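You operate a simulated robot arm through the tools that you are given. There is no shell and no other tool.

The job below is to be done with a simulated robot arm. You get a single attempt, and the scene is never put back.

## Task
Stop the rollers, power off and lift roller 1 into the rack's free blue slot.
Fine: lock the steel bar again; the other rollers stay in. Where these are worked on the way, their far stop is far enough and under half their travel is too little: steel bar.

The check looks at the end state, three seconds after you hand in, the way a careful person would. Anything else that was tipped, shoved, dropped, spilled or broken makes it a failure.

## Robot
A 6-joint arm with a three-finger gripper, fixed in place. Base frame: the origin is on the floor under the middle of its stand, x ahead of it, y to its left, z up. Lengths are in m, angles in degrees, forces in N, time in s.
It reaches about 1.213 m from its shoulder. Its first joint turns from -166.0 to 166.0 degrees. Payload 4.89 kg.
The tool frame sits at the grasp point between the pads (the TCP): z along the fingers, y along the line on which they close. The tips reach 0.03 m beyond it. The gripper opens to 0.164 m; its body begins 0.125 m behind the TCP.
Orientation is told as [roll, pitch, yaw] about the base's x, y, z axes, in that order, counted from this pose: with the fingers straight down and closing along the base's y, the tool's x points along the base's -x, its y along +y and its z along -z.

## Interface
- The arm moves only by the tool step_arm. Its argument "steps" is one flat list of numbers, 7 for each row, row after row: the closure, from 0 (fully open) to 1 (shut), then the shift along the tool's x, y, z in m, then the turn, a rotation vector about the tool's x, y, z in degrees. In form: [fingers, x, y, z, wx, wy, wz, fingers, x, y, z, wx, wy, wz, ...]. A call has 1 to 20 rows; each row shifts and turns the commanded pose from where the row before left it, along the tool's axes as they then stand. A row lasts 0.2 s, in which the tool goes at most 0.05 m and 8.6 degrees; a call with a longer step from one row to the next is refused whole, and so is a gripper value outside its range. Where a pose cannot be reached the arm comes as near as it can. A force on the tool above 60 N (or 10 N above the force at the start of the call, whichever is more), or a blocked arm, ends the call early, and 0.2 s more pass. The fingers move at their own pace (about 0.108 m/s each) and stop on an object; they squeeze with about 24 N. The grip force told is the motor's: it shows also when the fingers shut on nothing. Time passes only in rows, and 0.2 s behind the last, so rows that do not move let the fingers close. It gives the time, the measured TCP pose, the force on the tool (base axes), the opening and the grip force at its end, in the units of the frame above (readings bear some noise), with the torque about the TCP (base axes, N m) and any sound that the robot's microphone picked up, and new pictures: "pictures" is both (left out), scene, wrist or none.
- Cameras (640 x 400 px; columns grow to the right, rows downward): "scene" is fixed at [0.0493, 0.6499, 1.6357]; the picture's right is [-0.65, -0.76, 0.00], its down [-0.35, 0.30, -0.89] and it looks along [0.68, -0.57, -0.46] (base axes); focal length 319 px, centre (320, 200). "wrist" rides on the gripper at [0.076, -0.002, -0.152] in the tool frame; the picture's right is [0.02, 1.00, 0.00], its down [-0.88, 0.02, -0.47] and it looks along [-0.47, 0.01, 0.88] (tool axes); focal length 247 px, centre (320, 200). There is no depth. A picture from a camera that has moved, and an enlarged one, comes with that camera's place and axes in the base frame and with its lens.
- raise_lower(by): moves the trunk up (or, below 0, down) by that many m; the arm rides with it, the base frame stays. It gives what a move gives, with no picture.
- zoom(camera, box): a new picture of the part [left, top, right, bottom] of that camera's present view, enlarged. It takes no simulated time.
- job_done(): hands the job in; it is judged then, once.

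Nothing tells you positions but the pictures and the camera data. Unless the task says otherwise, let go and move clear before handing in.

The tools are called after "Request:" as a command line: name --argument value ..., lists and objects as JSON in quotes. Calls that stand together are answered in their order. step_arm: Moves the arm, as the interface text tells. Its arguments: {"type":"object","properties":{"steps":{"type":"array","items":{"type":"number"}},"pictures":{"type":"string","enum":["both","scene","wrist","none"]}},"required":["steps"]} The other tools are called the same way: raise_lower (by) moves the trunk up or down; zoom (camera, box) takes an enlarged picture of a part of a camera's view; job_done () hands the job in.

At the start:

```text
time_s: 0.0
tool_pos: [0.6514, 0.0269, 1.26]
ee_rot: [0.0, 0.0, 0.0]
wrist_force: [0.3, 0.0, 0.5]
ft_torque: [0.01, -0.01, 0.02]
opening: 0.1637
grip_force: 0.1
trunk travel left (down, up): [-0.175, 0.215]
```

scene: 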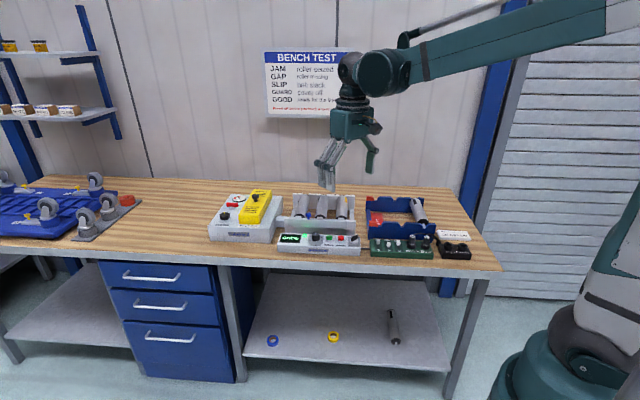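
wrist: 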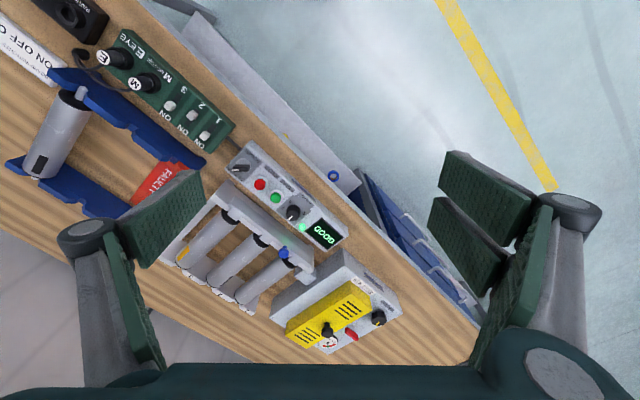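

I see a bench with a conveyor-roller test rig, a control box with display, a power box with yellow cover, a green module and a blue rack. I'll zoom in for the details first.

Request:
zoom --camera "scene" --box '[200, 170, 360, 270]'

Request:
zoom --camera "scene" --box '[340, 180, 500, 280]'

Request:
zoom --camera "wrist" --box '[140, 130, 420, 360]'

Request:
zoom --camera "scene" --box '[250, 40, 370, 125]'

Request:
zoom --camera "wrist" --box '[0, 0, 260, 210]'

```text
4.00 times, centred on (280, 220) of scene
camera zoom: at [0.0493, 0.6499, 1.6357], right [-0.65, -0.76, 0.0], down [-0.35, 0.3, -0.89], along [0.68, -0.57, -0.46], focal length 1275 px, centre (480, 120)
```

zoom: 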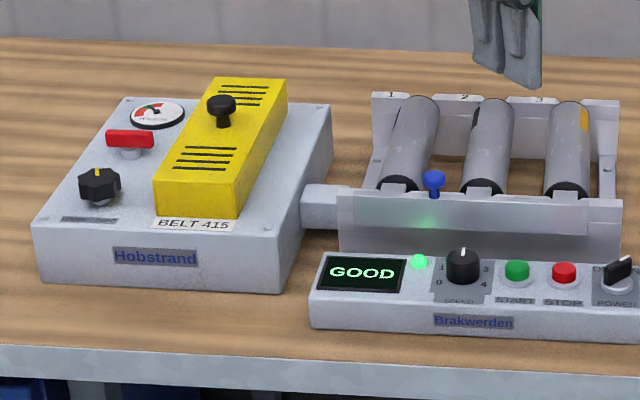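

```text
4.00 times, centred on (420, 230) of scene
camera zoom: at [0.0493, 0.6499, 1.6357], right [-0.65, -0.76, 0.0], down [-0.35, 0.3, -0.89], along [0.68, -0.57, -0.46], focal length 1275 px, centre (-80, 80)
```

zoom: 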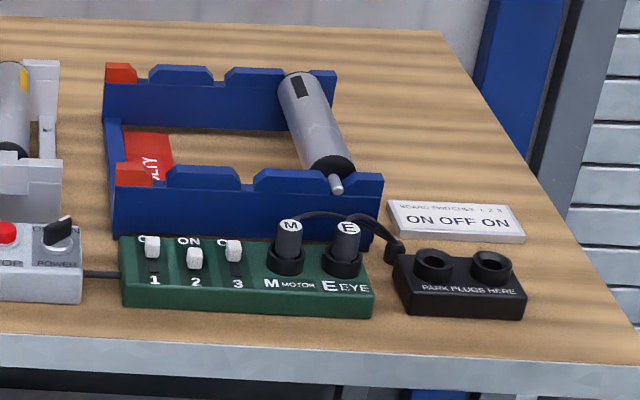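

```text
1.74 times, centred on (280, 245) of wrist
camera zoom: at [0.5732, 0.0261, 1.4112], right [-0.02, 1.0, 0.0], down [0.88, 0.02, 0.47], along [0.47, 0.01, -0.88], focal length 430 px, centre (390, 122)
```

zoom: 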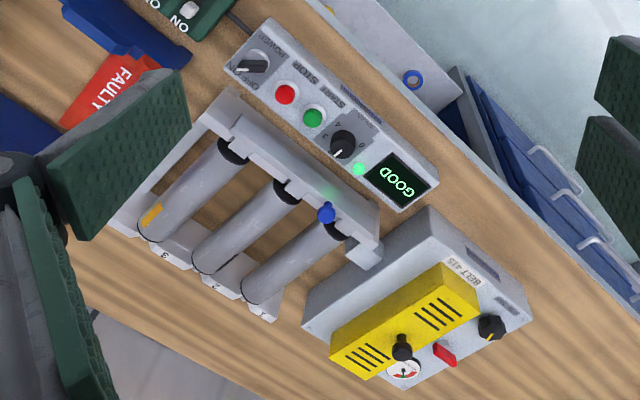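

```text
4.71 times, centred on (310, 82) of scene
camera zoom: at [0.0493, 0.6499, 1.6357], right [-0.65, -0.76, 0.0], down [-0.35, 0.3, -0.89], along [0.68, -0.57, -0.46], focal length 1500 px, centre (367, 753)
```

zoom: 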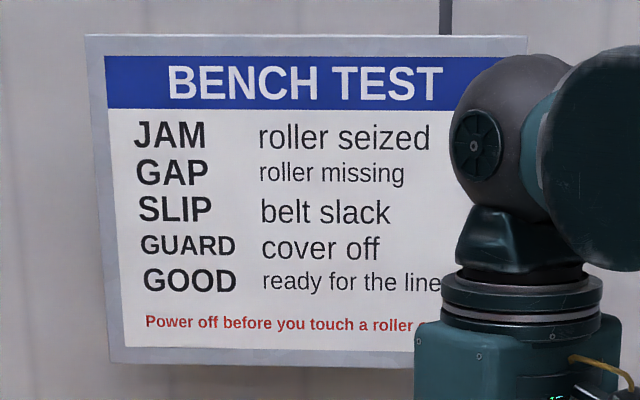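

```text
1.90 times, centred on (130, 105) of wrist
camera zoom: at [0.5732, 0.0261, 1.4112], right [-0.02, 1.0, 0.0], down [0.88, 0.02, 0.47], along [0.47, 0.01, -0.88], focal length 470 px, centre (682, 381)
```

zoom: 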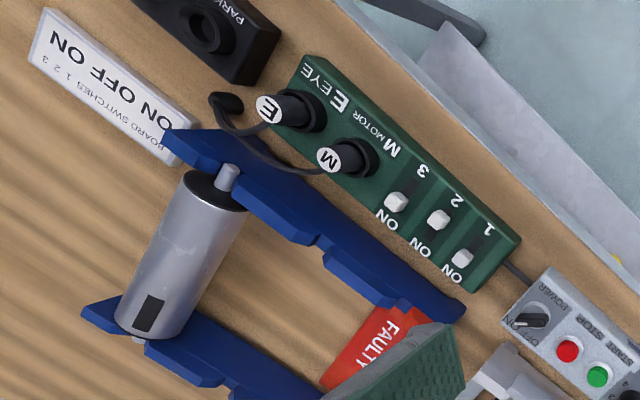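

The panel, roller rig and rack are all in the wrist view. I'll zoom in tighter on the individual parts to understand the bar, the knob and the buttons.

Request:
zoom --camera "wrist" --box '[215, 135, 355, 255]'

Request:
zoom --camera "scene" --box '[270, 225, 370, 265]'

Request:
zoom --camera "scene" --box '[268, 188, 364, 248]'

Request:
zoom --camera "wrist" --box '[160, 180, 330, 320]'

```text
3.33 times, centred on (285, 195) of wrist
camera zoom: at [0.5732, 0.0261, 1.4112], right [-0.02, 1.0, 0.0], down [0.88, 0.02, 0.47], along [0.47, 0.01, -0.88], focal length 823 px, centre (437, 217)
```

zoom: 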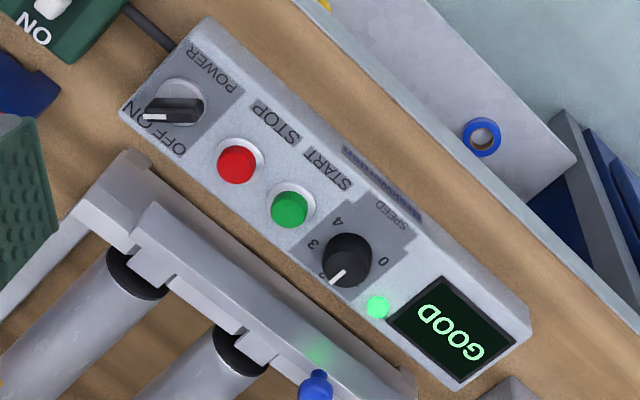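

```text
6.40 times, centred on (320, 245) of scene
camera zoom: at [0.0493, 0.6499, 1.6357], right [-0.65, -0.76, 0.0], down [-0.35, 0.3, -0.89], along [0.68, -0.57, -0.46], focal length 2041 px, centre (320, -88)
```

zoom: 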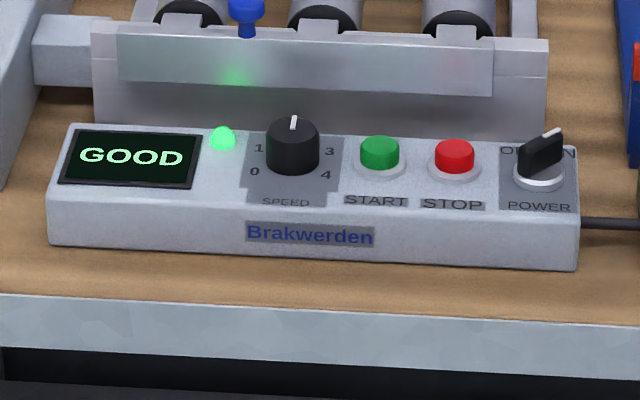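

```text
6.67 times, centred on (316, 218) of scene
camera zoom: at [0.0493, 0.6499, 1.6357], right [-0.65, -0.76, 0.0], down [-0.35, 0.3, -0.89], along [0.68, -0.57, -0.46], focal length 2126 px, centre (347, 80)
```

zoom: 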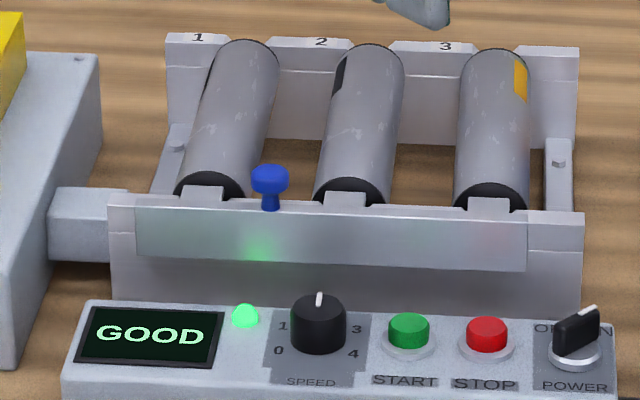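

```text
2.86 times, centred on (245, 250) of wrist
camera zoom: at [0.5732, 0.0261, 1.4112], right [-0.02, 1.0, 0.0], down [0.88, 0.02, 0.47], along [0.47, 0.01, -0.88], focal length 706 px, centre (534, 57)
```

zoom: 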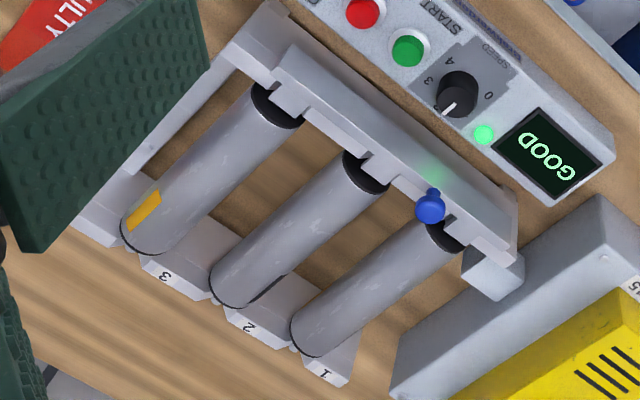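

The display says GOOD. STOP (red) sits next to START, and the POWER knob is at the right end of the panel, pointing at ON. The steel bar with the blue knob lies on the rig's front rail with tabs over the roller axles. I'll turn the tool to line up with the bench (about 46°) and move closer for a better look.

Request:
step_arm --steps '[0, 0, 0, 0.015, 0, 0, 7.67, 0, 0, 0, 0.015, 0, 0, 7.67, 0, 0, 0, 0.015, 0, 0, 7.67, 0, 0, 0, 0.015, 0, 0, 7.67, 0, 0, 0, 0.015, 0, 0, 7.67, 0, 0, 0, 0.015, 0, 0, 7.65, 0, -0.03, 0, 0.01, 0, 0, 0, 0, -0.03, 0, 0, 0, 0, 0, 0, -0.03, 0, 0, 0, 0, 0, 0, 0, 0, 0, 0, 0, 0]'

```text
time_s: 2.2
tool_pos: [0.714, -0.0367, 1.1587]
ee_rot: [0.1, 0.0, -46.1]
wrist_force: [0.7, -0.3, -0.5]
ft_torque: [0.02, 0.09, -0.01]
opening: 0.1637
grip_force: 0.0
trunk travel left (down, up): [-0.175, 0.215]
camera wrist: at [0.6584, 0.0169, 1.3111], right [0.7, 0.71, 0.0], down [0.63, -0.62, 0.47], along [0.34, -0.33, -0.88], focal length 247 px, centre (320, 200)
```

scene: 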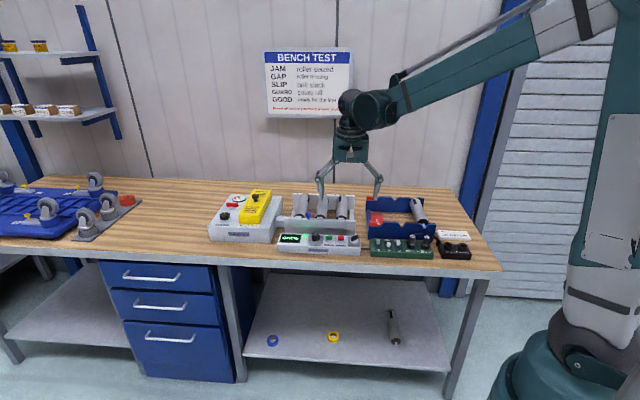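
wrist: 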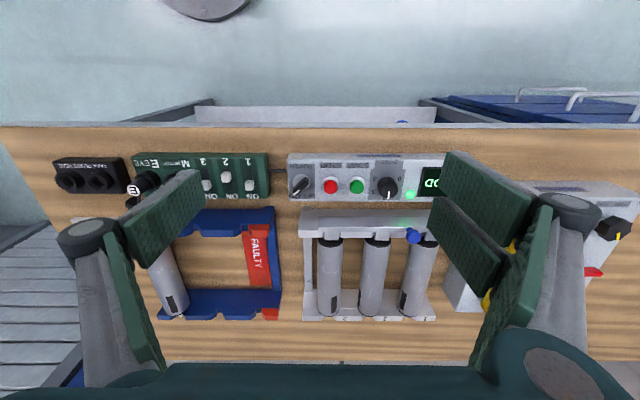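

The rig is now square in view. I'll zoom on the panel and on the rig for measurements.

Request:
zoom --camera "wrist" --box '[280, 140, 440, 240]'

Request:
zoom --camera "wrist" --box '[290, 200, 450, 330]'

Request:
zoom --camera "wrist" --box '[140, 190, 300, 330]'

Request:
zoom --camera "scene" --box '[360, 190, 440, 240]'

```text
4.00 times, centred on (360, 190) of wrist
camera zoom: at [0.6584, 0.0169, 1.3111], right [0.7, 0.71, 0.0], down [0.63, -0.62, 0.47], along [0.34, -0.33, -0.88], focal length 988 px, centre (160, 240)
```

zoom: 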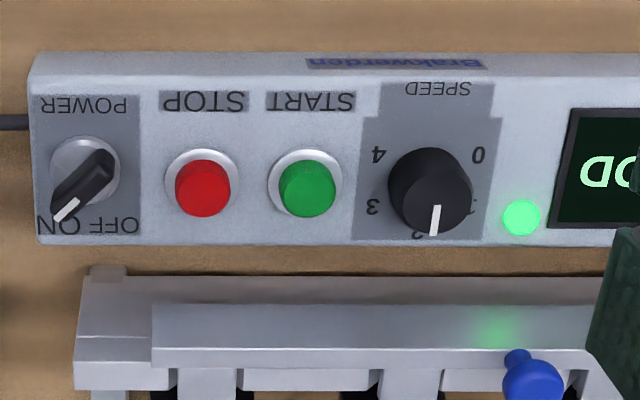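

```text
3.08 times, centred on (370, 265) of wrist
camera zoom: at [0.6584, 0.0169, 1.3111], right [0.7, 0.71, 0.0], down [0.63, -0.62, 0.47], along [0.34, -0.33, -0.88], focal length 760 px, centre (166, 0)
```

zoom: 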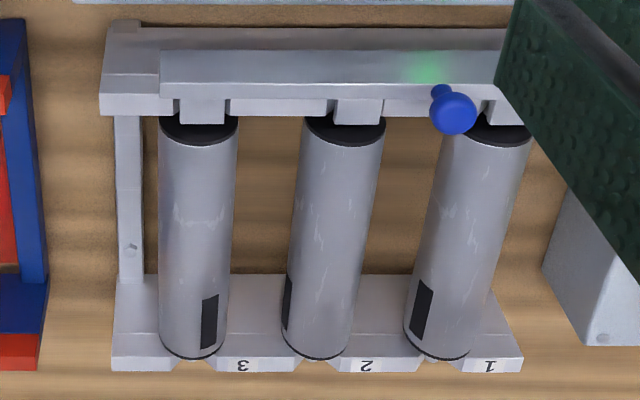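

```text
2.86 times, centred on (220, 260) of wrist
camera zoom: at [0.6584, 0.0169, 1.3111], right [0.7, 0.71, 0.0], down [0.63, -0.62, 0.47], along [0.34, -0.33, -0.88], focal length 706 px, centre (606, 29)
```

zoom: 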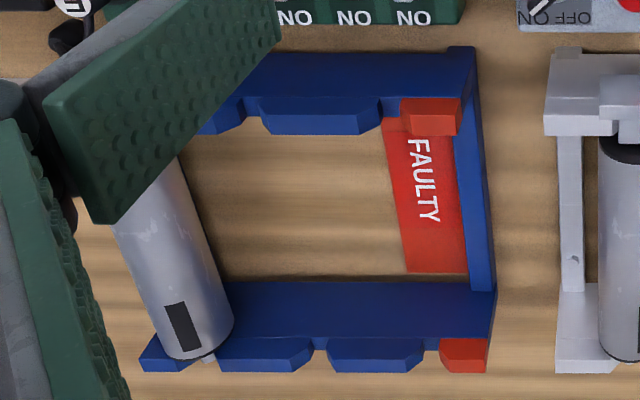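

```text
8.00 times, centred on (400, 215) of scene
camera zoom: at [0.0493, 0.6499, 1.6357], right [-0.65, -0.76, 0.0], down [-0.35, 0.3, -0.89], along [0.68, -0.57, -0.46], focal length 2551 px, centre (-320, 80)
```

zoom: 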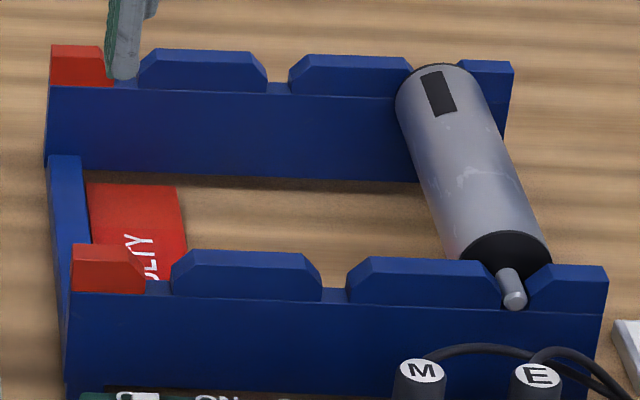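

I have rough positions: STOP about (0.816, −0.110, 0.88). Next I'll close the fingers in free air to see what the closed tip looks like, since I'll press STOP with it.

Request:
step_arm --steps '[1, 0, 0, 0, 0, 0, 0, 1, 0, 0, 0, 0, 0, 0, 1, 0, 0, 0, 0, 0, 0, 1, 0, 0, 0, 0, 0, 0, 1, 0, 0, 0, 0, 0, 0]'

Request:
zoom --camera "wrist" --box '[220, 120, 420, 245]'

Request:
zoom --camera "scene" --box '[310, 130, 390, 210]'

```text
time_s: 3.4
tool_pos: [0.7133, -0.0361, 1.1603]
ee_rot: [0.0, 0.0, -46.0]
wrist_force: [0.5, 0.7, -0.2]
ft_torque: [0.01, 0.01, 0.01]
opening: 0.0
grip_force: 24.0
trunk travel left (down, up): [-0.175, 0.215]
camera wrist: at [0.6578, 0.0172, 1.3113], right [0.7, 0.71, 0.0], down [0.63, -0.62, 0.47], along [0.34, -0.33, -0.88], focal length 247 px, centre (320, 200)
```

scene: 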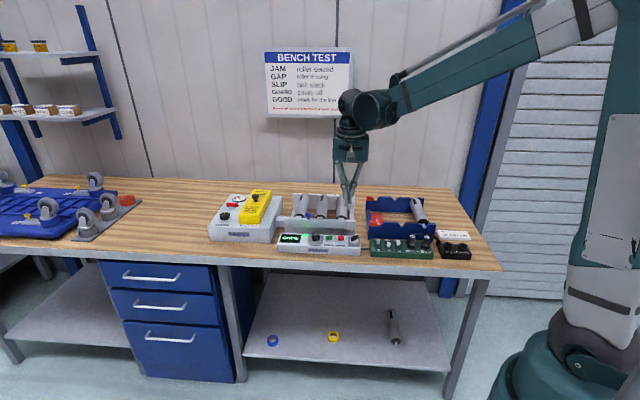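
wrist: 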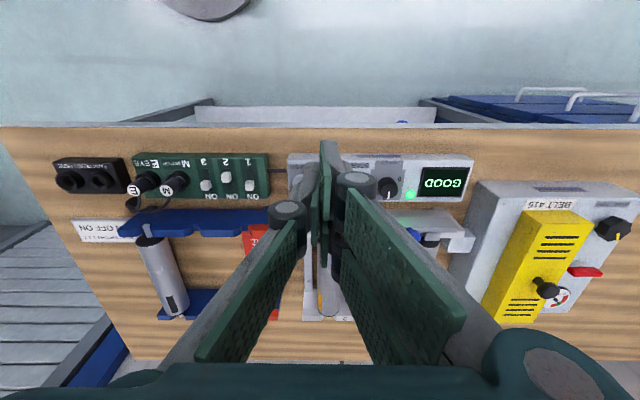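

```text
3.20 times, centred on (320, 182) of wrist
camera zoom: at [0.6578, 0.0172, 1.3113], right [0.7, 0.71, 0.0], down [0.63, -0.62, 0.47], along [0.34, -0.33, -0.88], focal length 790 px, centre (320, 256)
```

zoom: 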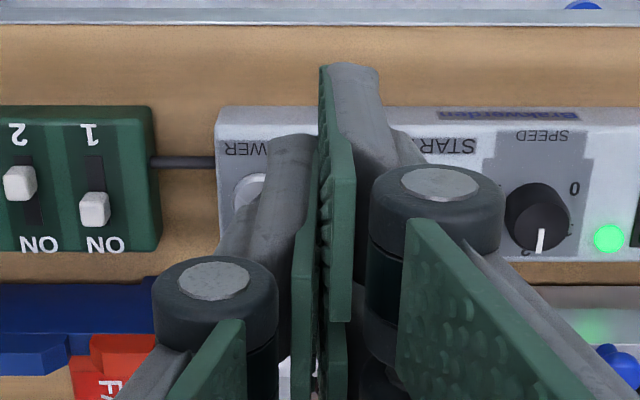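

```text
5.00 times, centred on (350, 170) of scene
camera zoom: at [0.0493, 0.6499, 1.6357], right [-0.65, -0.76, 0.0], down [-0.35, 0.3, -0.89], along [0.68, -0.57, -0.46], focal length 1594 px, centre (170, 350)
```

zoom: 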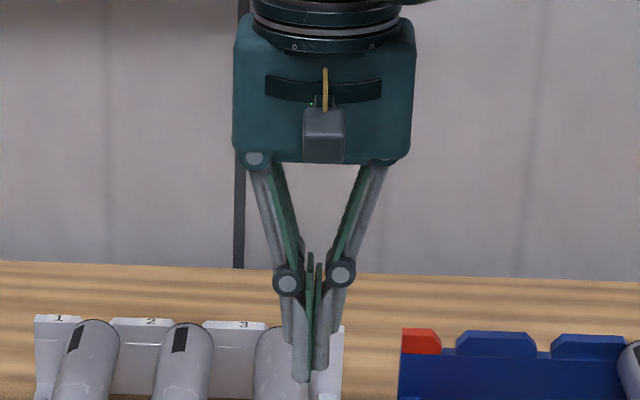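

In the scene view the closed fingertips land where my camera model predicts. STOP's cap top comes out near (0.801, −0.098, 0.92). I'll hover above it with closed fingers and check alignment.

Request:
step_arm --steps '[1, -0.0264, 0.005, 0.036, 0, 0, 0, 1, -0.0264, 0.005, 0.036, 0, 0, 0, 1, -0.0264, 0.005, 0.036, 0, 0, 0, 1, -0.0264, 0.005, 0.036, 0, 0, 0, 1, 0, 0, 0, 0, 0, 0]'

Request:
zoom --camera "scene" --box '[270, 170, 370, 265]'

Request:
zoom --camera "wrist" --box '[220, 90, 420, 215]'

```text
time_s: 4.6
tool_pos: [0.8006, -0.0992, 1.0149]
ee_rot: [0.0, 0.0, -46.0]
wrist_force: [1.6, 0.3, -0.3]
ft_torque: [0.01, 0.13, 0.05]
opening: 0.0
grip_force: 24.3
trunk travel left (down, up): [-0.175, 0.215]
camera wrist: at [0.7462, -0.0461, 1.1658], right [0.7, 0.71, 0.0], down [0.63, -0.62, 0.47], along [0.34, -0.33, -0.88], focal length 247 px, centre (320, 200)
```

scene: 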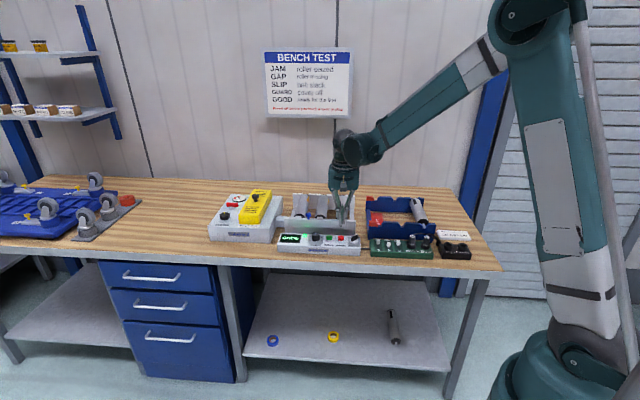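
wrist: 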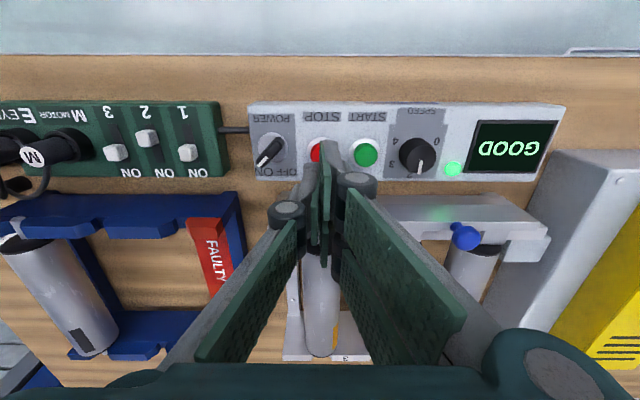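

```text
4.21 times, centred on (320, 218) of scene
camera zoom: at [0.0493, 0.6499, 1.6357], right [-0.65, -0.76, 0.0], down [-0.35, 0.3, -0.89], along [0.68, -0.57, -0.46], focal length 1342 px, centre (320, 126)
```

zoom: 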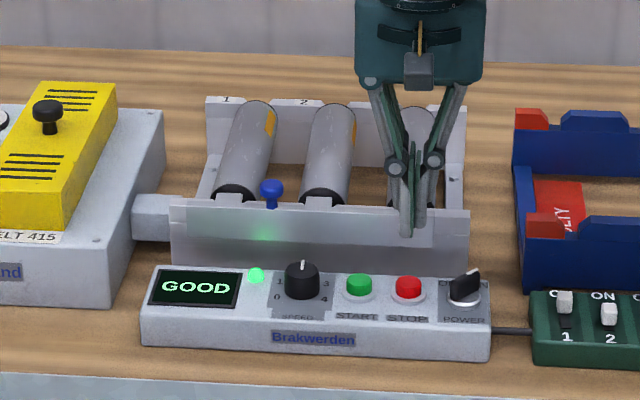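

```text
3.20 times, centred on (320, 152) of wrist
camera zoom: at [0.7462, -0.0461, 1.1658], right [0.7, 0.71, 0.0], down [0.63, -0.62, 0.47], along [0.34, -0.33, -0.88], focal length 790 px, centre (320, 352)
```

zoom: 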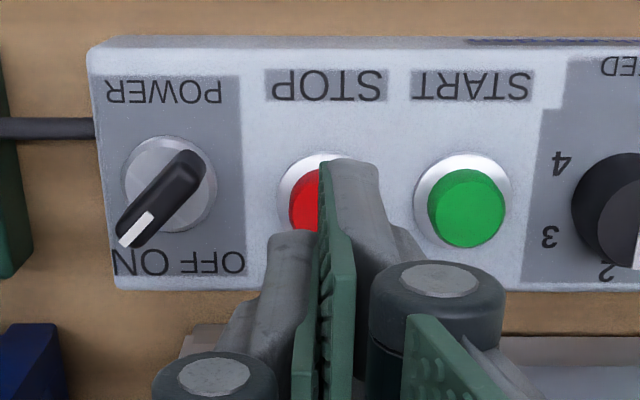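

Alignment over STOP looks good to a few millimetres. I'll descend near the cap and look again before pressing.

Request:
step_arm --steps '[1, 0, 0, 0.015, 0, 0, 0, 1, 0, 0, 0.015, 0, 0, 0, 1, 0, 0, 0.012, 0, 0, 0, 1, 0, 0, 0, 0, 0, 0]' --pictures "none"

Request:
zoom --camera "scene" --box '[290, 200, 370, 260]'

Request:
zoom --camera "wrist" --box '[220, 90, 420, 215]'

```text
time_s: 5.6
tool_pos: [0.8011, -0.101, 0.9728]
ee_rot: [-0.1, 0.1, -46.0]
wrist_force: [0.7, 0.0, -0.5]
ft_torque: [-0.02, 0.02, 0.0]
opening: 0.0
grip_force: 23.4
trunk travel left (down, up): [-0.175, 0.215]
```

```text
6.67 times, centred on (330, 230) of scene
camera zoom: at [0.0493, 0.6499, 1.6357], right [-0.65, -0.76, 0.0], down [-0.35, 0.3, -0.89], along [0.68, -0.57, -0.46], focal length 2126 px, centre (253, 0)
```

zoom: 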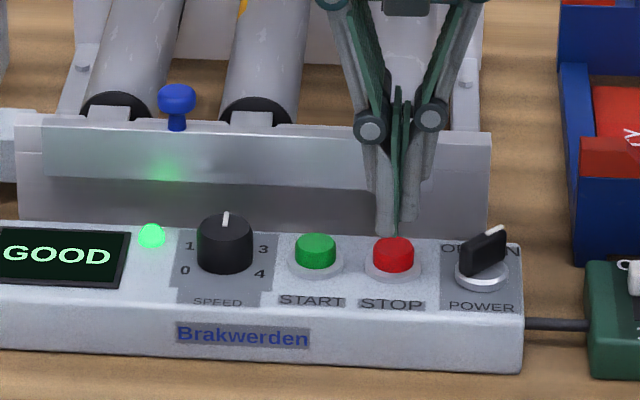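

```text
3.20 times, centred on (320, 152) of wrist
camera zoom: at [0.7458, -0.0455, 1.1248], right [0.7, 0.71, 0.0], down [0.63, -0.62, 0.47], along [0.34, -0.33, -0.88], focal length 790 px, centre (320, 352)
```

zoom: 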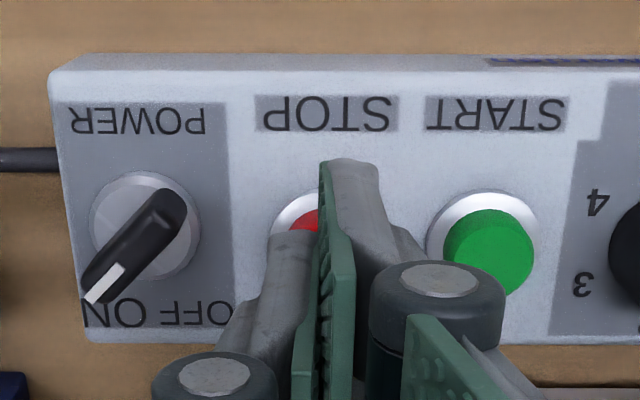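

Still lined up with the STOP cap. I'll press down slowly in small steps and watch the force.

Request:
step_arm --steps '[1, 0, 0, 0.006, 0, 0, 0, 1, 0, 0, 0.006, 0, 0, 0, 1, 0, 0, 0.004, 0, 0, 0]' --pictures "none"

Request:
zoom --camera "scene" --box '[290, 200, 370, 260]'

```text
time_s: 6.4
tool_pos: [0.8012, -0.0988, 0.9578]
ee_rot: [0.0, -0.1, -46.0]
wrist_force: [0.0, -0.2, -0.4]
ft_torque: [0.0, -0.02, -0.01]
opening: 0.0
grip_force: 23.8
trunk travel left (down, up): [-0.175, 0.215]
```

```text
6.67 times, centred on (330, 230) of scene
camera zoom: at [0.0493, 0.6499, 1.6357], right [-0.65, -0.76, 0.0], down [-0.35, 0.3, -0.89], along [0.68, -0.57, -0.46], focal length 2126 px, centre (253, 0)
```

zoom: 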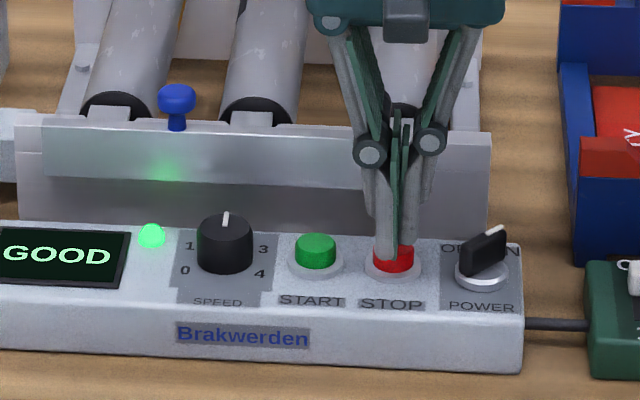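

Request:
step_arm --steps '[1, 0, 0, 0.004, 0, 0, 0, 1, 0, 0, 0.004, 0, 0, 0]' --pictures "none"

Request:
zoom --camera "scene" --box '[290, 200, 370, 260]'

```text
time_s: 7.0
tool_pos: [0.8003, -0.0993, 0.9496]
ee_rot: [0.0, 0.0, -45.9]
wrist_force: [-1.1, -0.6, -0.1]
ft_torque: [-0.01, -0.05, 0.01]
opening: 0.0
grip_force: 23.8
trunk travel left (down, up): [-0.175, 0.215]
```

```text
6.67 times, centred on (330, 230) of scene
camera zoom: at [0.0493, 0.6499, 1.6357], right [-0.65, -0.76, 0.0], down [-0.35, 0.3, -0.89], along [0.68, -0.57, -0.46], focal length 2126 px, centre (253, 0)
```

zoom: 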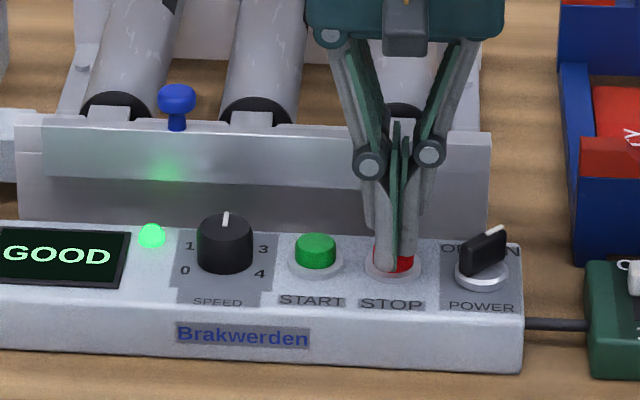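

No contact yet, so the cap is a bit lower than I estimated, which also puts it slightly further back. I'll shift 6 mm back and continue down in small steps.

Request:
step_arm --steps '[1, -0.006, 0, 0, 0, 0, 0, 1, 0, 0, 0.004, 0, 0, 0, 1, 0, 0, 0.004, 0, 0, 0]' --pictures "none"

Request:
zoom --camera "scene" --box '[290, 200, 370, 260]'

Request:
zoom --camera "wrist" --box '[220, 90, 420, 215]'

```text
time_s: 7.8
tool_pos: [0.8057, -0.1037, 0.942]
ee_rot: [0.0, 0.0, -46.1]
wrist_force: [0.7, 0.6, 1.5]
ft_torque: [0.04, 0.01, -0.02]
opening: 0.0059
grip_force: 44.9
trunk travel left (down, up): [-0.175, 0.215]
```

```text
6.67 times, centred on (330, 230) of scene
camera zoom: at [0.0493, 0.6499, 1.6357], right [-0.65, -0.76, 0.0], down [-0.35, 0.3, -0.89], along [0.68, -0.57, -0.46], focal length 2126 px, centre (253, 0)
```

zoom: 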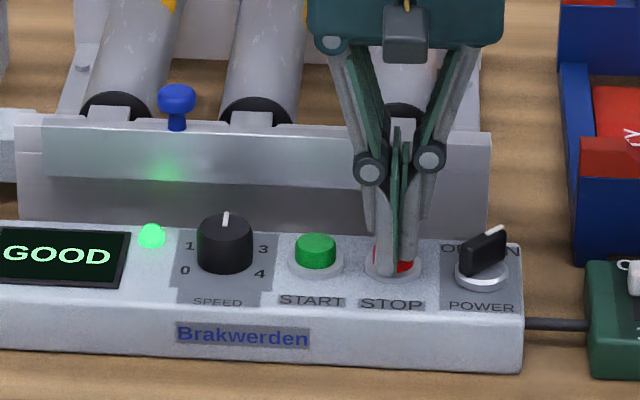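

```text
3.20 times, centred on (320, 152) of wrist
camera zoom: at [0.7497, -0.0498, 1.0936], right [0.7, 0.71, 0.0], down [0.63, -0.62, 0.47], along [0.34, -0.33, -0.88], focal length 790 px, centre (320, 352)
```

zoom: 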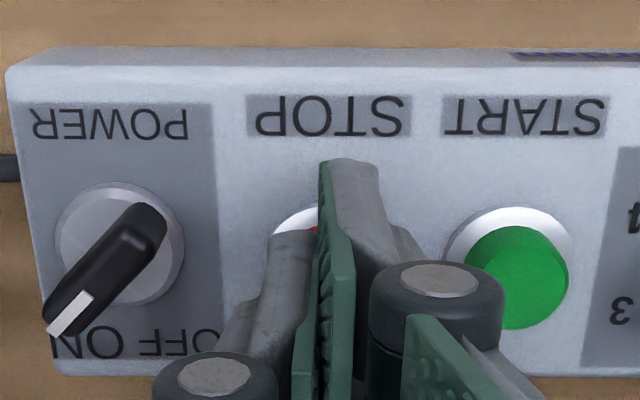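

Request:
step_arm --steps '[1, 0, 0, 0.003, 0, 0, 0, 1, 0, 0, 0.002, 0, 0, 0]' --pictures "none"

Request:
zoom --camera "scene" --box '[290, 200, 370, 260]'

```text
time_s: 8.4
tool_pos: [0.8049, -0.1051, 0.9366]
ee_rot: [0.1, 0.0, -46.0]
wrist_force: [3.9, -0.7, 11.4]
ft_torque: [0.01, -0.08, 0.0]
opening: 0.0062
grip_force: 44.6
trunk travel left (down, up): [-0.175, 0.215]
heard: click
```

```text
6.67 times, centred on (330, 230) of scene
camera zoom: at [0.0493, 0.6499, 1.6357], right [-0.65, -0.76, 0.0], down [-0.35, 0.3, -0.89], along [0.68, -0.57, -0.46], focal length 2126 px, centre (253, 0)
```

zoom: 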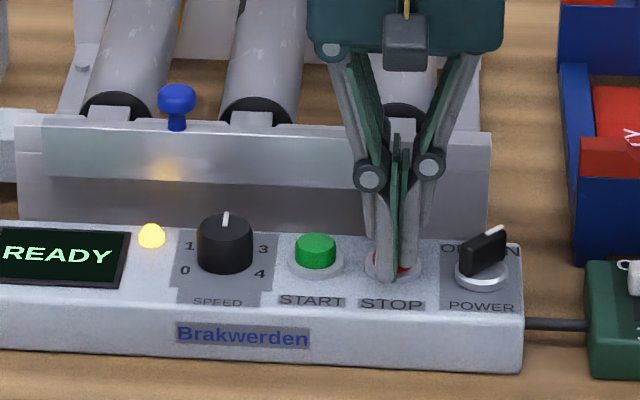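

The display now says READY with an amber lamp and I heard a click, so the rollers are stopped. STOP's cap top calibrates to z ≈ 0.912. I'll rise and study the POWER knob.

Request:
step_arm --steps '[1, 0, 0, -0.03, 0, 0, 0, 1, 0, 0, -0.04, 0, 0, 0, 1, 0, -0.03, -0.03, 0, 0, 0, 0.75, 0, -0.03, 0, 0, 0, 0, 0.75, 0, 0, 0, 0, 0, 0, 0.75, 0, 0, 0, 0, 0, 0]'

Request:
zoom --camera "wrist" --box '[240, 70, 440, 195]'

Request:
zoom --camera "scene" --box '[330, 220, 370, 250]'

```text
time_s: 9.8
tool_pos: [0.7607, -0.1459, 1.0368]
ee_rot: [0.0, -0.1, -46.0]
wrist_force: [-0.4, -0.3, 0.2]
ft_torque: [0.04, -0.06, 0.01]
opening: 0.041
grip_force: 0.0
trunk travel left (down, up): [-0.175, 0.215]
camera wrist: at [0.706, -0.0916, 1.1883], right [0.7, 0.71, 0.0], down [0.62, -0.62, 0.47], along [0.34, -0.33, -0.88], focal length 247 px, centre (320, 200)
```

scene: 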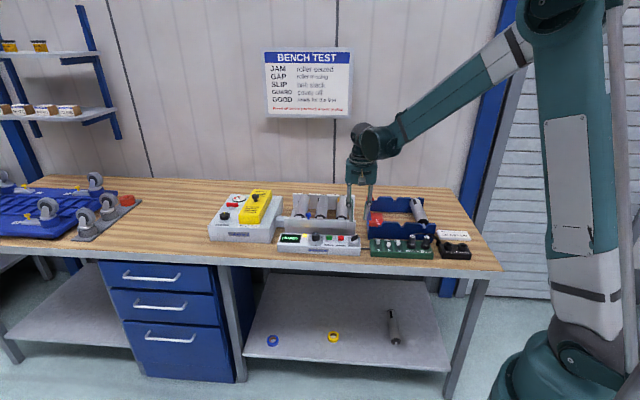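
wrist: 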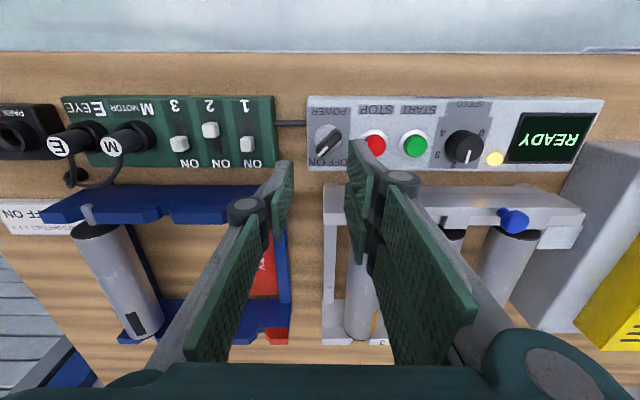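

```text
3.20 times, centred on (340, 132) of wrist
camera zoom: at [0.706, -0.0916, 1.1883], right [0.7, 0.71, 0.0], down [0.62, -0.62, 0.47], along [0.34, -0.33, -0.88], focal length 790 px, centre (256, 416)
```

zoom: 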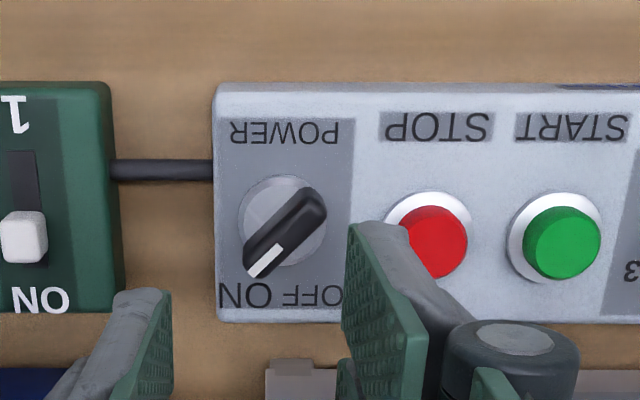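

```text
13.33 times, centred on (350, 235) of scene
camera zoom: at [0.0493, 0.6499, 1.6357], right [-0.65, -0.76, 0.0], down [-0.35, 0.3, -0.89], along [0.68, -0.57, -0.46], focal length 4251 px, centre (-80, -267)
```

zoom: 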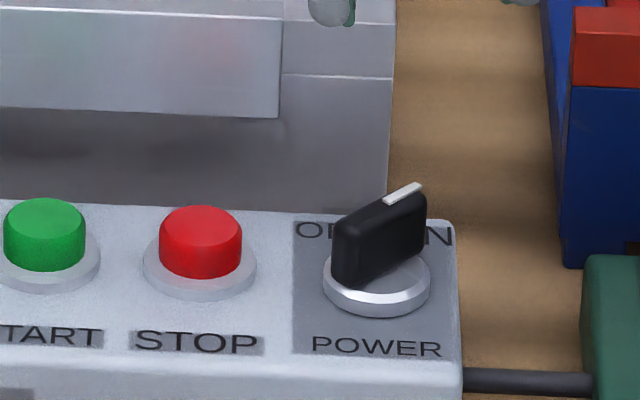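

POWER's paddle points about 40° to the rear-right (ON), with its centre near (0.7645, −0.136) and its top near z 0.92. I'll turn the tool so the fingers straddle the paddle, and hover above it to check.

Request:
step_arm --steps '[0.79, 0, 0, 0, 0, 0, 7.68, 0.79, 0, 0, 0, 0, 0, 7.68, 0.79, 0, 0, 0, 0, 0, 7.68, 0.79, 0, 0, 0, 0, 0, 7.68, 0.79, 0, 0, 0, 0, 0, 7.68, 0.79, 0.0097, 0.0048, 0.02, 0, 0, 0, 0.79, 0, 0, 0.032, 0, 0, 0, 0.79, 0, 0, 0, 0, 0, 0]'

Request:
zoom --camera "wrist" --box '[220, 90, 420, 215]'

Request:
zoom --camera "scene" --box '[320, 205, 380, 255]'

```text
time_s: 11.6
tool_pos: [0.7665, -0.1351, 0.9835]
ee_rot: [0.0, 0.0, -84.5]
wrist_force: [1.1, -0.7, -0.8]
ft_torque: [0.0, 0.04, -0.01]
opening: 0.0347
grip_force: 0.1
trunk travel left (down, up): [-0.175, 0.215]
camera wrist: at [0.7561, -0.0596, 1.1353], right [0.99, 0.12, 0.0], down [0.1, -0.87, 0.47], along [0.06, -0.47, -0.88], focal length 247 px, centre (320, 200)
```

scene: 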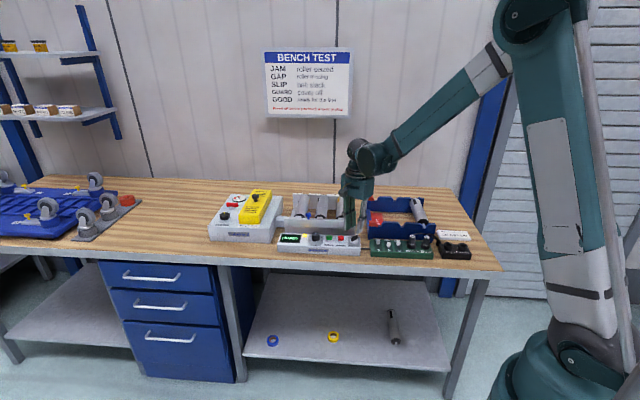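
wrist: 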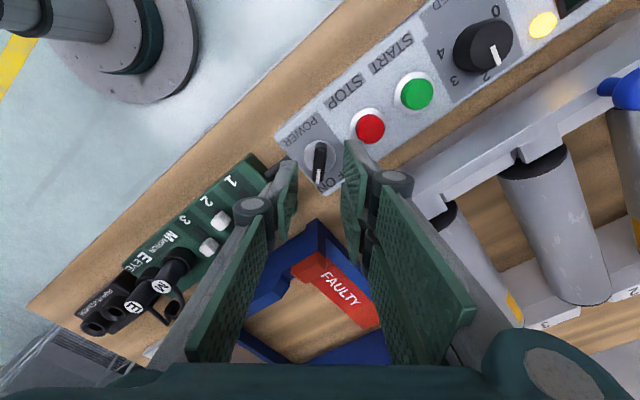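

```text
3.20 times, centred on (320, 152) of wrist
camera zoom: at [0.7561, -0.0596, 1.1353], right [0.99, 0.12, 0.0], down [0.1, -0.87, 0.47], along [0.06, -0.47, -0.88], focal length 790 px, centre (320, 352)
```

zoom: 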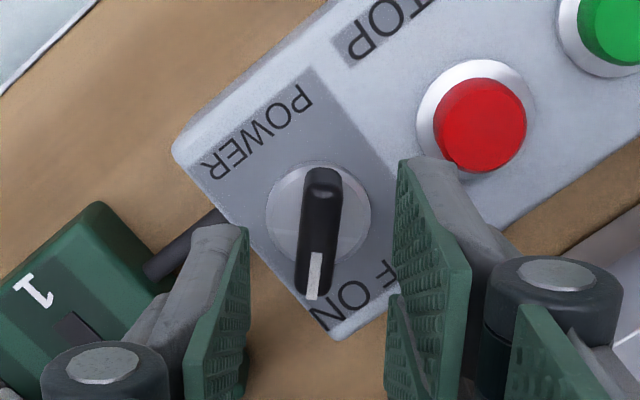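

```text
8.00 times, centred on (350, 230) of scene
camera zoom: at [0.0493, 0.6499, 1.6357], right [-0.65, -0.76, 0.0], down [-0.35, 0.3, -0.89], along [0.68, -0.57, -0.46], focal length 2551 px, centre (80, -40)
```

zoom: 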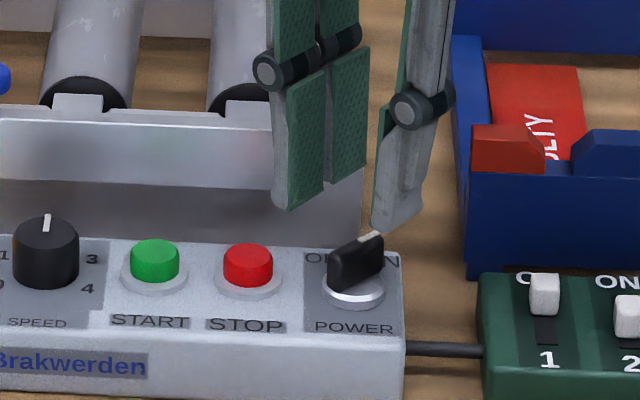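

The paddle is centred between the fingers and aligned. I'll descend to just above STOP cap height, narrow the fingers, then go lower and grip.

Request:
step_arm --steps '[0.79, 0, 0, 0.018, 0, 0, 0, 0.79, 0, 0, 0.0175, 0, 0, 0, 0.88, 0, 0, 0, 0, 0, 0, 0.88, 0, 0, 0, 0, 0, 0]' --pictures "none"

Request:
zoom --camera "wrist" --box '[220, 90, 420, 215]'

Request:
zoom --camera "scene" --box '[320, 205, 380, 255]'

```text
time_s: 12.6
tool_pos: [0.7666, -0.1357, 0.9494]
ee_rot: [0.1, 0.0, -84.4]
wrist_force: [0.4, 0.1, 0.0]
ft_torque: [-0.01, 0.03, 0.0]
opening: 0.0196
grip_force: 0.0
trunk travel left (down, up): [-0.175, 0.215]
```

```text
3.20 times, centred on (320, 152) of wrist
camera zoom: at [0.7561, -0.0597, 1.1003], right [0.99, 0.12, 0.0], down [0.1, -0.87, 0.47], along [0.06, -0.47, -0.88], focal length 790 px, centre (320, 352)
```

zoom: 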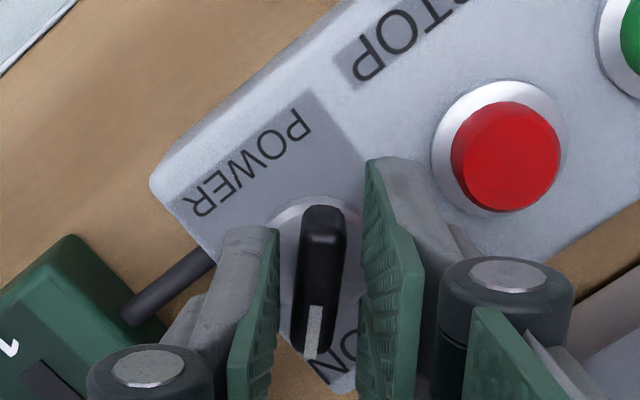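

```text
8.00 times, centred on (350, 230) of scene
camera zoom: at [0.0493, 0.6499, 1.6357], right [-0.65, -0.76, 0.0], down [-0.35, 0.3, -0.89], along [0.68, -0.57, -0.46], focal length 2551 px, centre (80, -40)
```

zoom: 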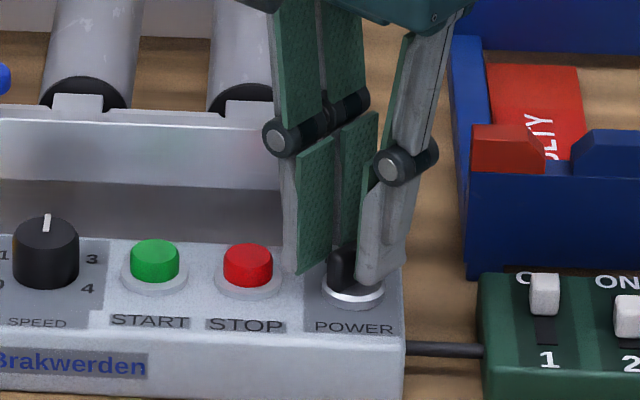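

The fingers straddle the paddle and are clear of STOP. I'll go 10 mm lower and close on it.

Request:
step_arm --steps '[0.88, 0, 0, 0.005, 0, 0, 0, 0.88, 0, 0, 0.006, 0, 0, 0, 1, 0, 0, 0, 0, 0, 0, 1, 0, 0, 0, 0, 0, 0]' --pictures "none"

Request:
zoom --camera "wrist" --box '[220, 90, 420, 215]'

Request:
zoom --camera "scene" --box '[320, 205, 380, 255]'

```text
time_s: 13.6
tool_pos: [0.7658, -0.1358, 0.9383]
ee_rot: [-0.1, 0.0, -84.4]
wrist_force: [-3.3, -4.6, 1.1]
ft_torque: [-0.1, 0.11, -0.08]
opening: 0.0107
grip_force: 44.6
trunk travel left (down, up): [-0.175, 0.215]
```

```text
3.20 times, centred on (320, 152) of wrist
camera zoom: at [0.7556, -0.0597, 1.0897], right [0.99, 0.12, 0.0], down [0.1, -0.87, 0.47], along [0.06, -0.47, -0.88], focal length 790 px, centre (320, 352)
```

zoom: 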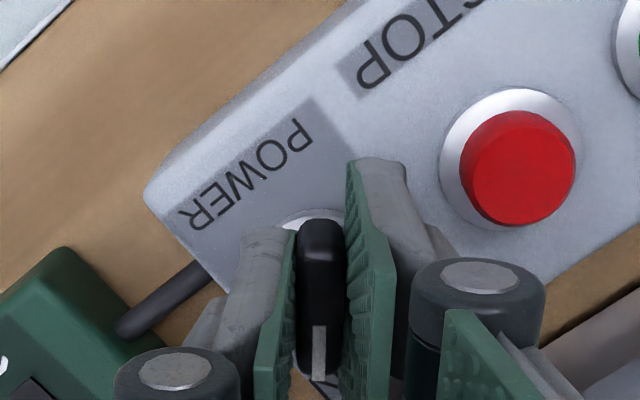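

```text
8.00 times, centred on (350, 230) of scene
camera zoom: at [0.0493, 0.6499, 1.6357], right [-0.65, -0.76, 0.0], down [-0.35, 0.3, -0.89], along [0.68, -0.57, -0.46], focal length 2551 px, centre (80, -40)
```

zoom: 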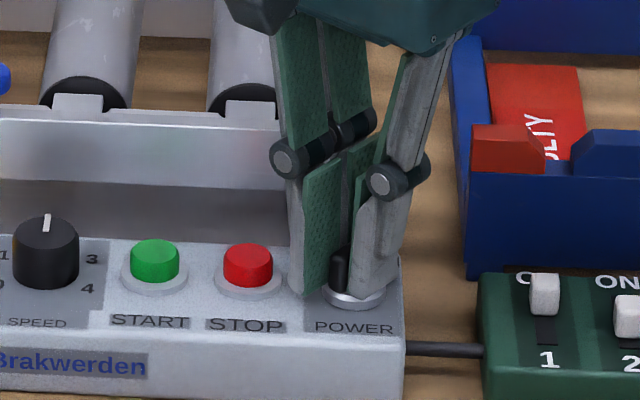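

The paddle is gripped. I'll turn it toward OFF (counter-clockwise from above) in small increments.

Request:
step_arm --steps '[1, 0, 0, 0, 0, 0, -7, 1, 0, 0, 0, 0, 0, -7, 1, 0, 0, 0, 0, 0, -7, 1, 0, 0, 0, 0, 0, -7, 1, 0, 0, 0, 0, 0, -7]' --pictures "none"

Request:
zoom --camera "wrist" --box '[220, 90, 420, 215]'

Request:
zoom --camera "scene" --box '[270, 205, 380, 265]'

```text
time_s: 14.8
tool_pos: [0.7658, -0.1361, 0.9371]
ee_rot: [0.0, 0.1, -49.3]
wrist_force: [-4.1, -15.7, 7.3]
ft_torque: [-0.31, 0.18, 0.0]
opening: 0.011
grip_force: 45.2
trunk travel left (down, up): [-0.175, 0.215]
```

```text
3.20 times, centred on (320, 152) of wrist
camera zoom: at [0.7131, -0.0788, 1.0897], right [0.74, 0.67, 0.0], down [0.59, -0.66, 0.47], along [0.32, -0.35, -0.88], focal length 790 px, centre (320, 352)
```

zoom: 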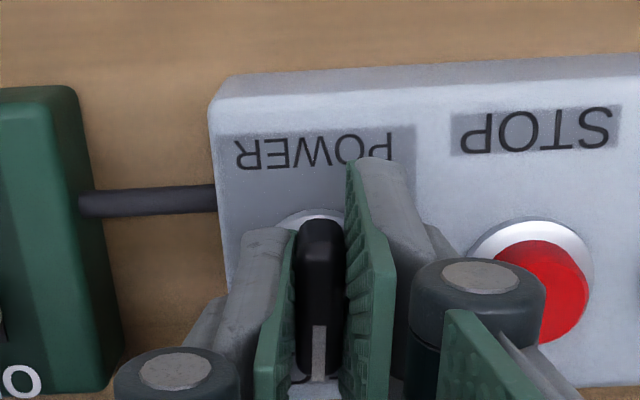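

```text
5.82 times, centred on (325, 235) of scene
camera zoom: at [0.0493, 0.6499, 1.6357], right [-0.65, -0.76, 0.0], down [-0.35, 0.3, -0.89], along [0.68, -0.57, -0.46], focal length 1855 px, centre (291, -4)
```

zoom: 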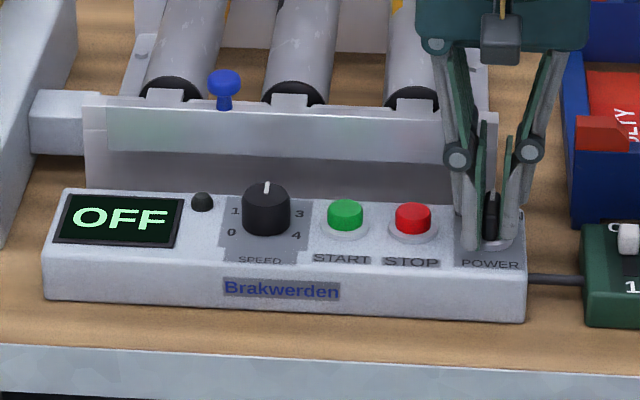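

The display already reads OFF and the lamp is dark. I'll finish turning the paddle to its proper OFF position.

Request:
step_arm --steps '[1, 0, 0, 0, 0, 0, -6, 1, 0, 0, 0, 0, 0, -6, 1, 0, 0, 0, 0, 0, -6, 1, 0, 0, 0, 0, 0, -6, 1, 0, 0, 0, 0, 0, -6]' --pictures "none"

Request:
zoom --camera "scene" --box '[270, 205, 380, 265]'

Request:
zoom --camera "wrist" --box '[220, 90, 420, 215]'

```text
time_s: 16.0
tool_pos: [0.765, -0.1368, 0.939]
ee_rot: [0.0, 0.0, -19.4]
wrist_force: [-12.7, -25.5, -3.1]
ft_torque: [-0.91, -0.27, -0.02]
opening: 0.0109
grip_force: 45.3
trunk travel left (down, up): [-0.175, 0.215]
```

```text
5.82 times, centred on (325, 235) of scene
camera zoom: at [0.0493, 0.6499, 1.6357], right [-0.65, -0.76, 0.0], down [-0.35, 0.3, -0.89], along [0.68, -0.57, -0.46], focal length 1855 px, centre (291, -4)
```

zoom: 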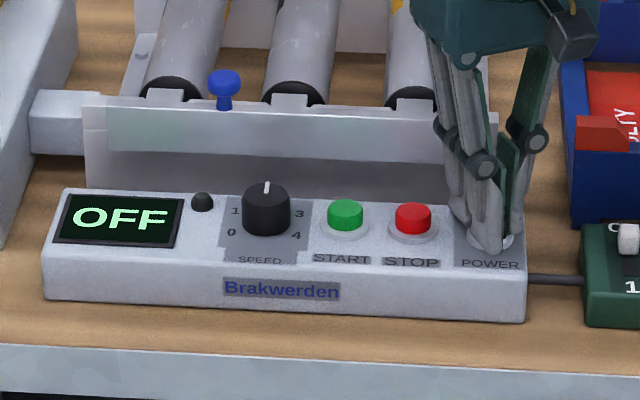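

```text
3.20 times, centred on (320, 152) of wrist
camera zoom: at [0.6913, -0.1123, 1.0897], right [0.31, 0.95, 0.0], down [0.84, -0.27, 0.47], along [0.45, -0.15, -0.88], focal length 790 px, centre (320, 352)
```

zoom: 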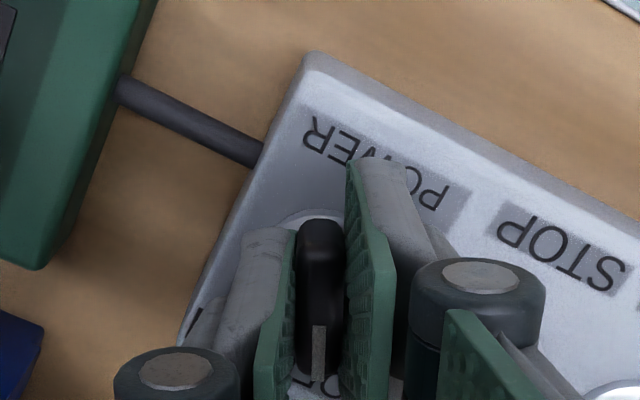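

Request:
step_arm --steps '[1, 0, -0.001, 0, 0, 0, -4, 1, 0, -0.001, 0, 0, 0, -4, 1, 0, -0.0005, 0, 0, 0, -4, 1, 0, 0, 0, 0, 0, 0]' --pictures "none"

Request:
zoom --camera "wrist" --box '[220, 90, 420, 215]'

```text
time_s: 17.0
tool_pos: [0.7661, -0.137, 0.9385]
ee_rot: [0.1, 0.0, -7.4]
wrist_force: [-9.1, 0.6, -7.3]
ft_torque: [0.07, 0.34, -0.01]
opening: 0.0108
grip_force: 45.0
trunk travel left (down, up): [-0.175, 0.215]
```

```text
3.20 times, centred on (320, 152) of wrist
camera zoom: at [0.6879, -0.1283, 1.0897], right [0.11, 0.99, 0.0], down [0.88, -0.09, 0.47], along [0.47, -0.05, -0.88], focal length 790 px, centre (320, 352)
```

zoom: 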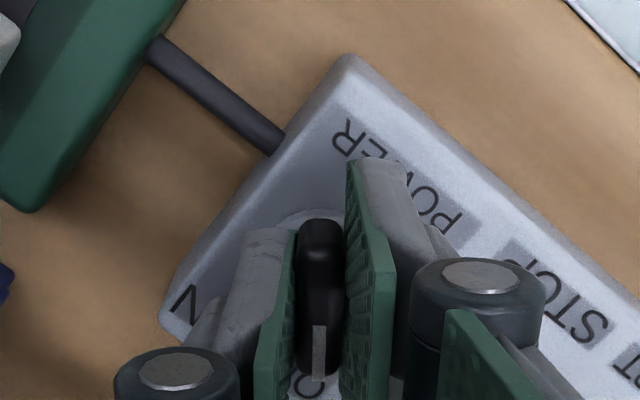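

Request:
step_arm --steps '[1, 0, 0, 0, 0, 0, -3, 1, 0, 0, 0, 0, 0, -2, 1, 0, 0, 0, 0, 0, 0]' --pictures "none"

Request:
zoom --camera "scene" --box '[320, 205, 380, 255]'

```text
time_s: 17.8
tool_pos: [0.7658, -0.1358, 0.9378]
ee_rot: [0.0, 0.0, -2.4]
wrist_force: [-8.9, 12.4, -7.9]
ft_torque: [0.38, 0.3, 0.05]
opening: 0.0106
grip_force: 45.0
trunk travel left (down, up): [-0.175, 0.215]
```

```text
8.00 times, centred on (350, 230) of scene
camera zoom: at [0.0493, 0.6499, 1.6357], right [-0.65, -0.76, 0.0], down [-0.35, 0.3, -0.89], along [0.68, -0.57, -0.46], focal length 2551 px, centre (80, -40)
```

zoom: 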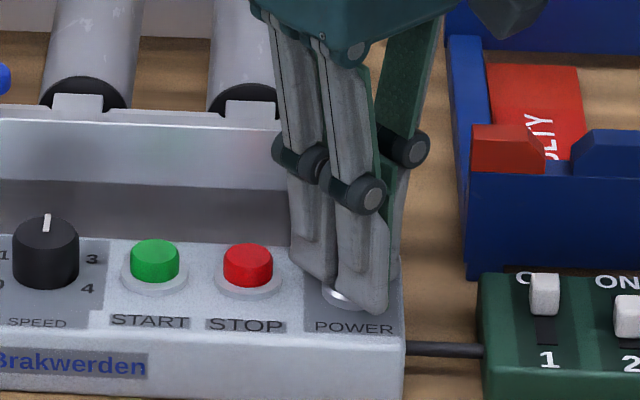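

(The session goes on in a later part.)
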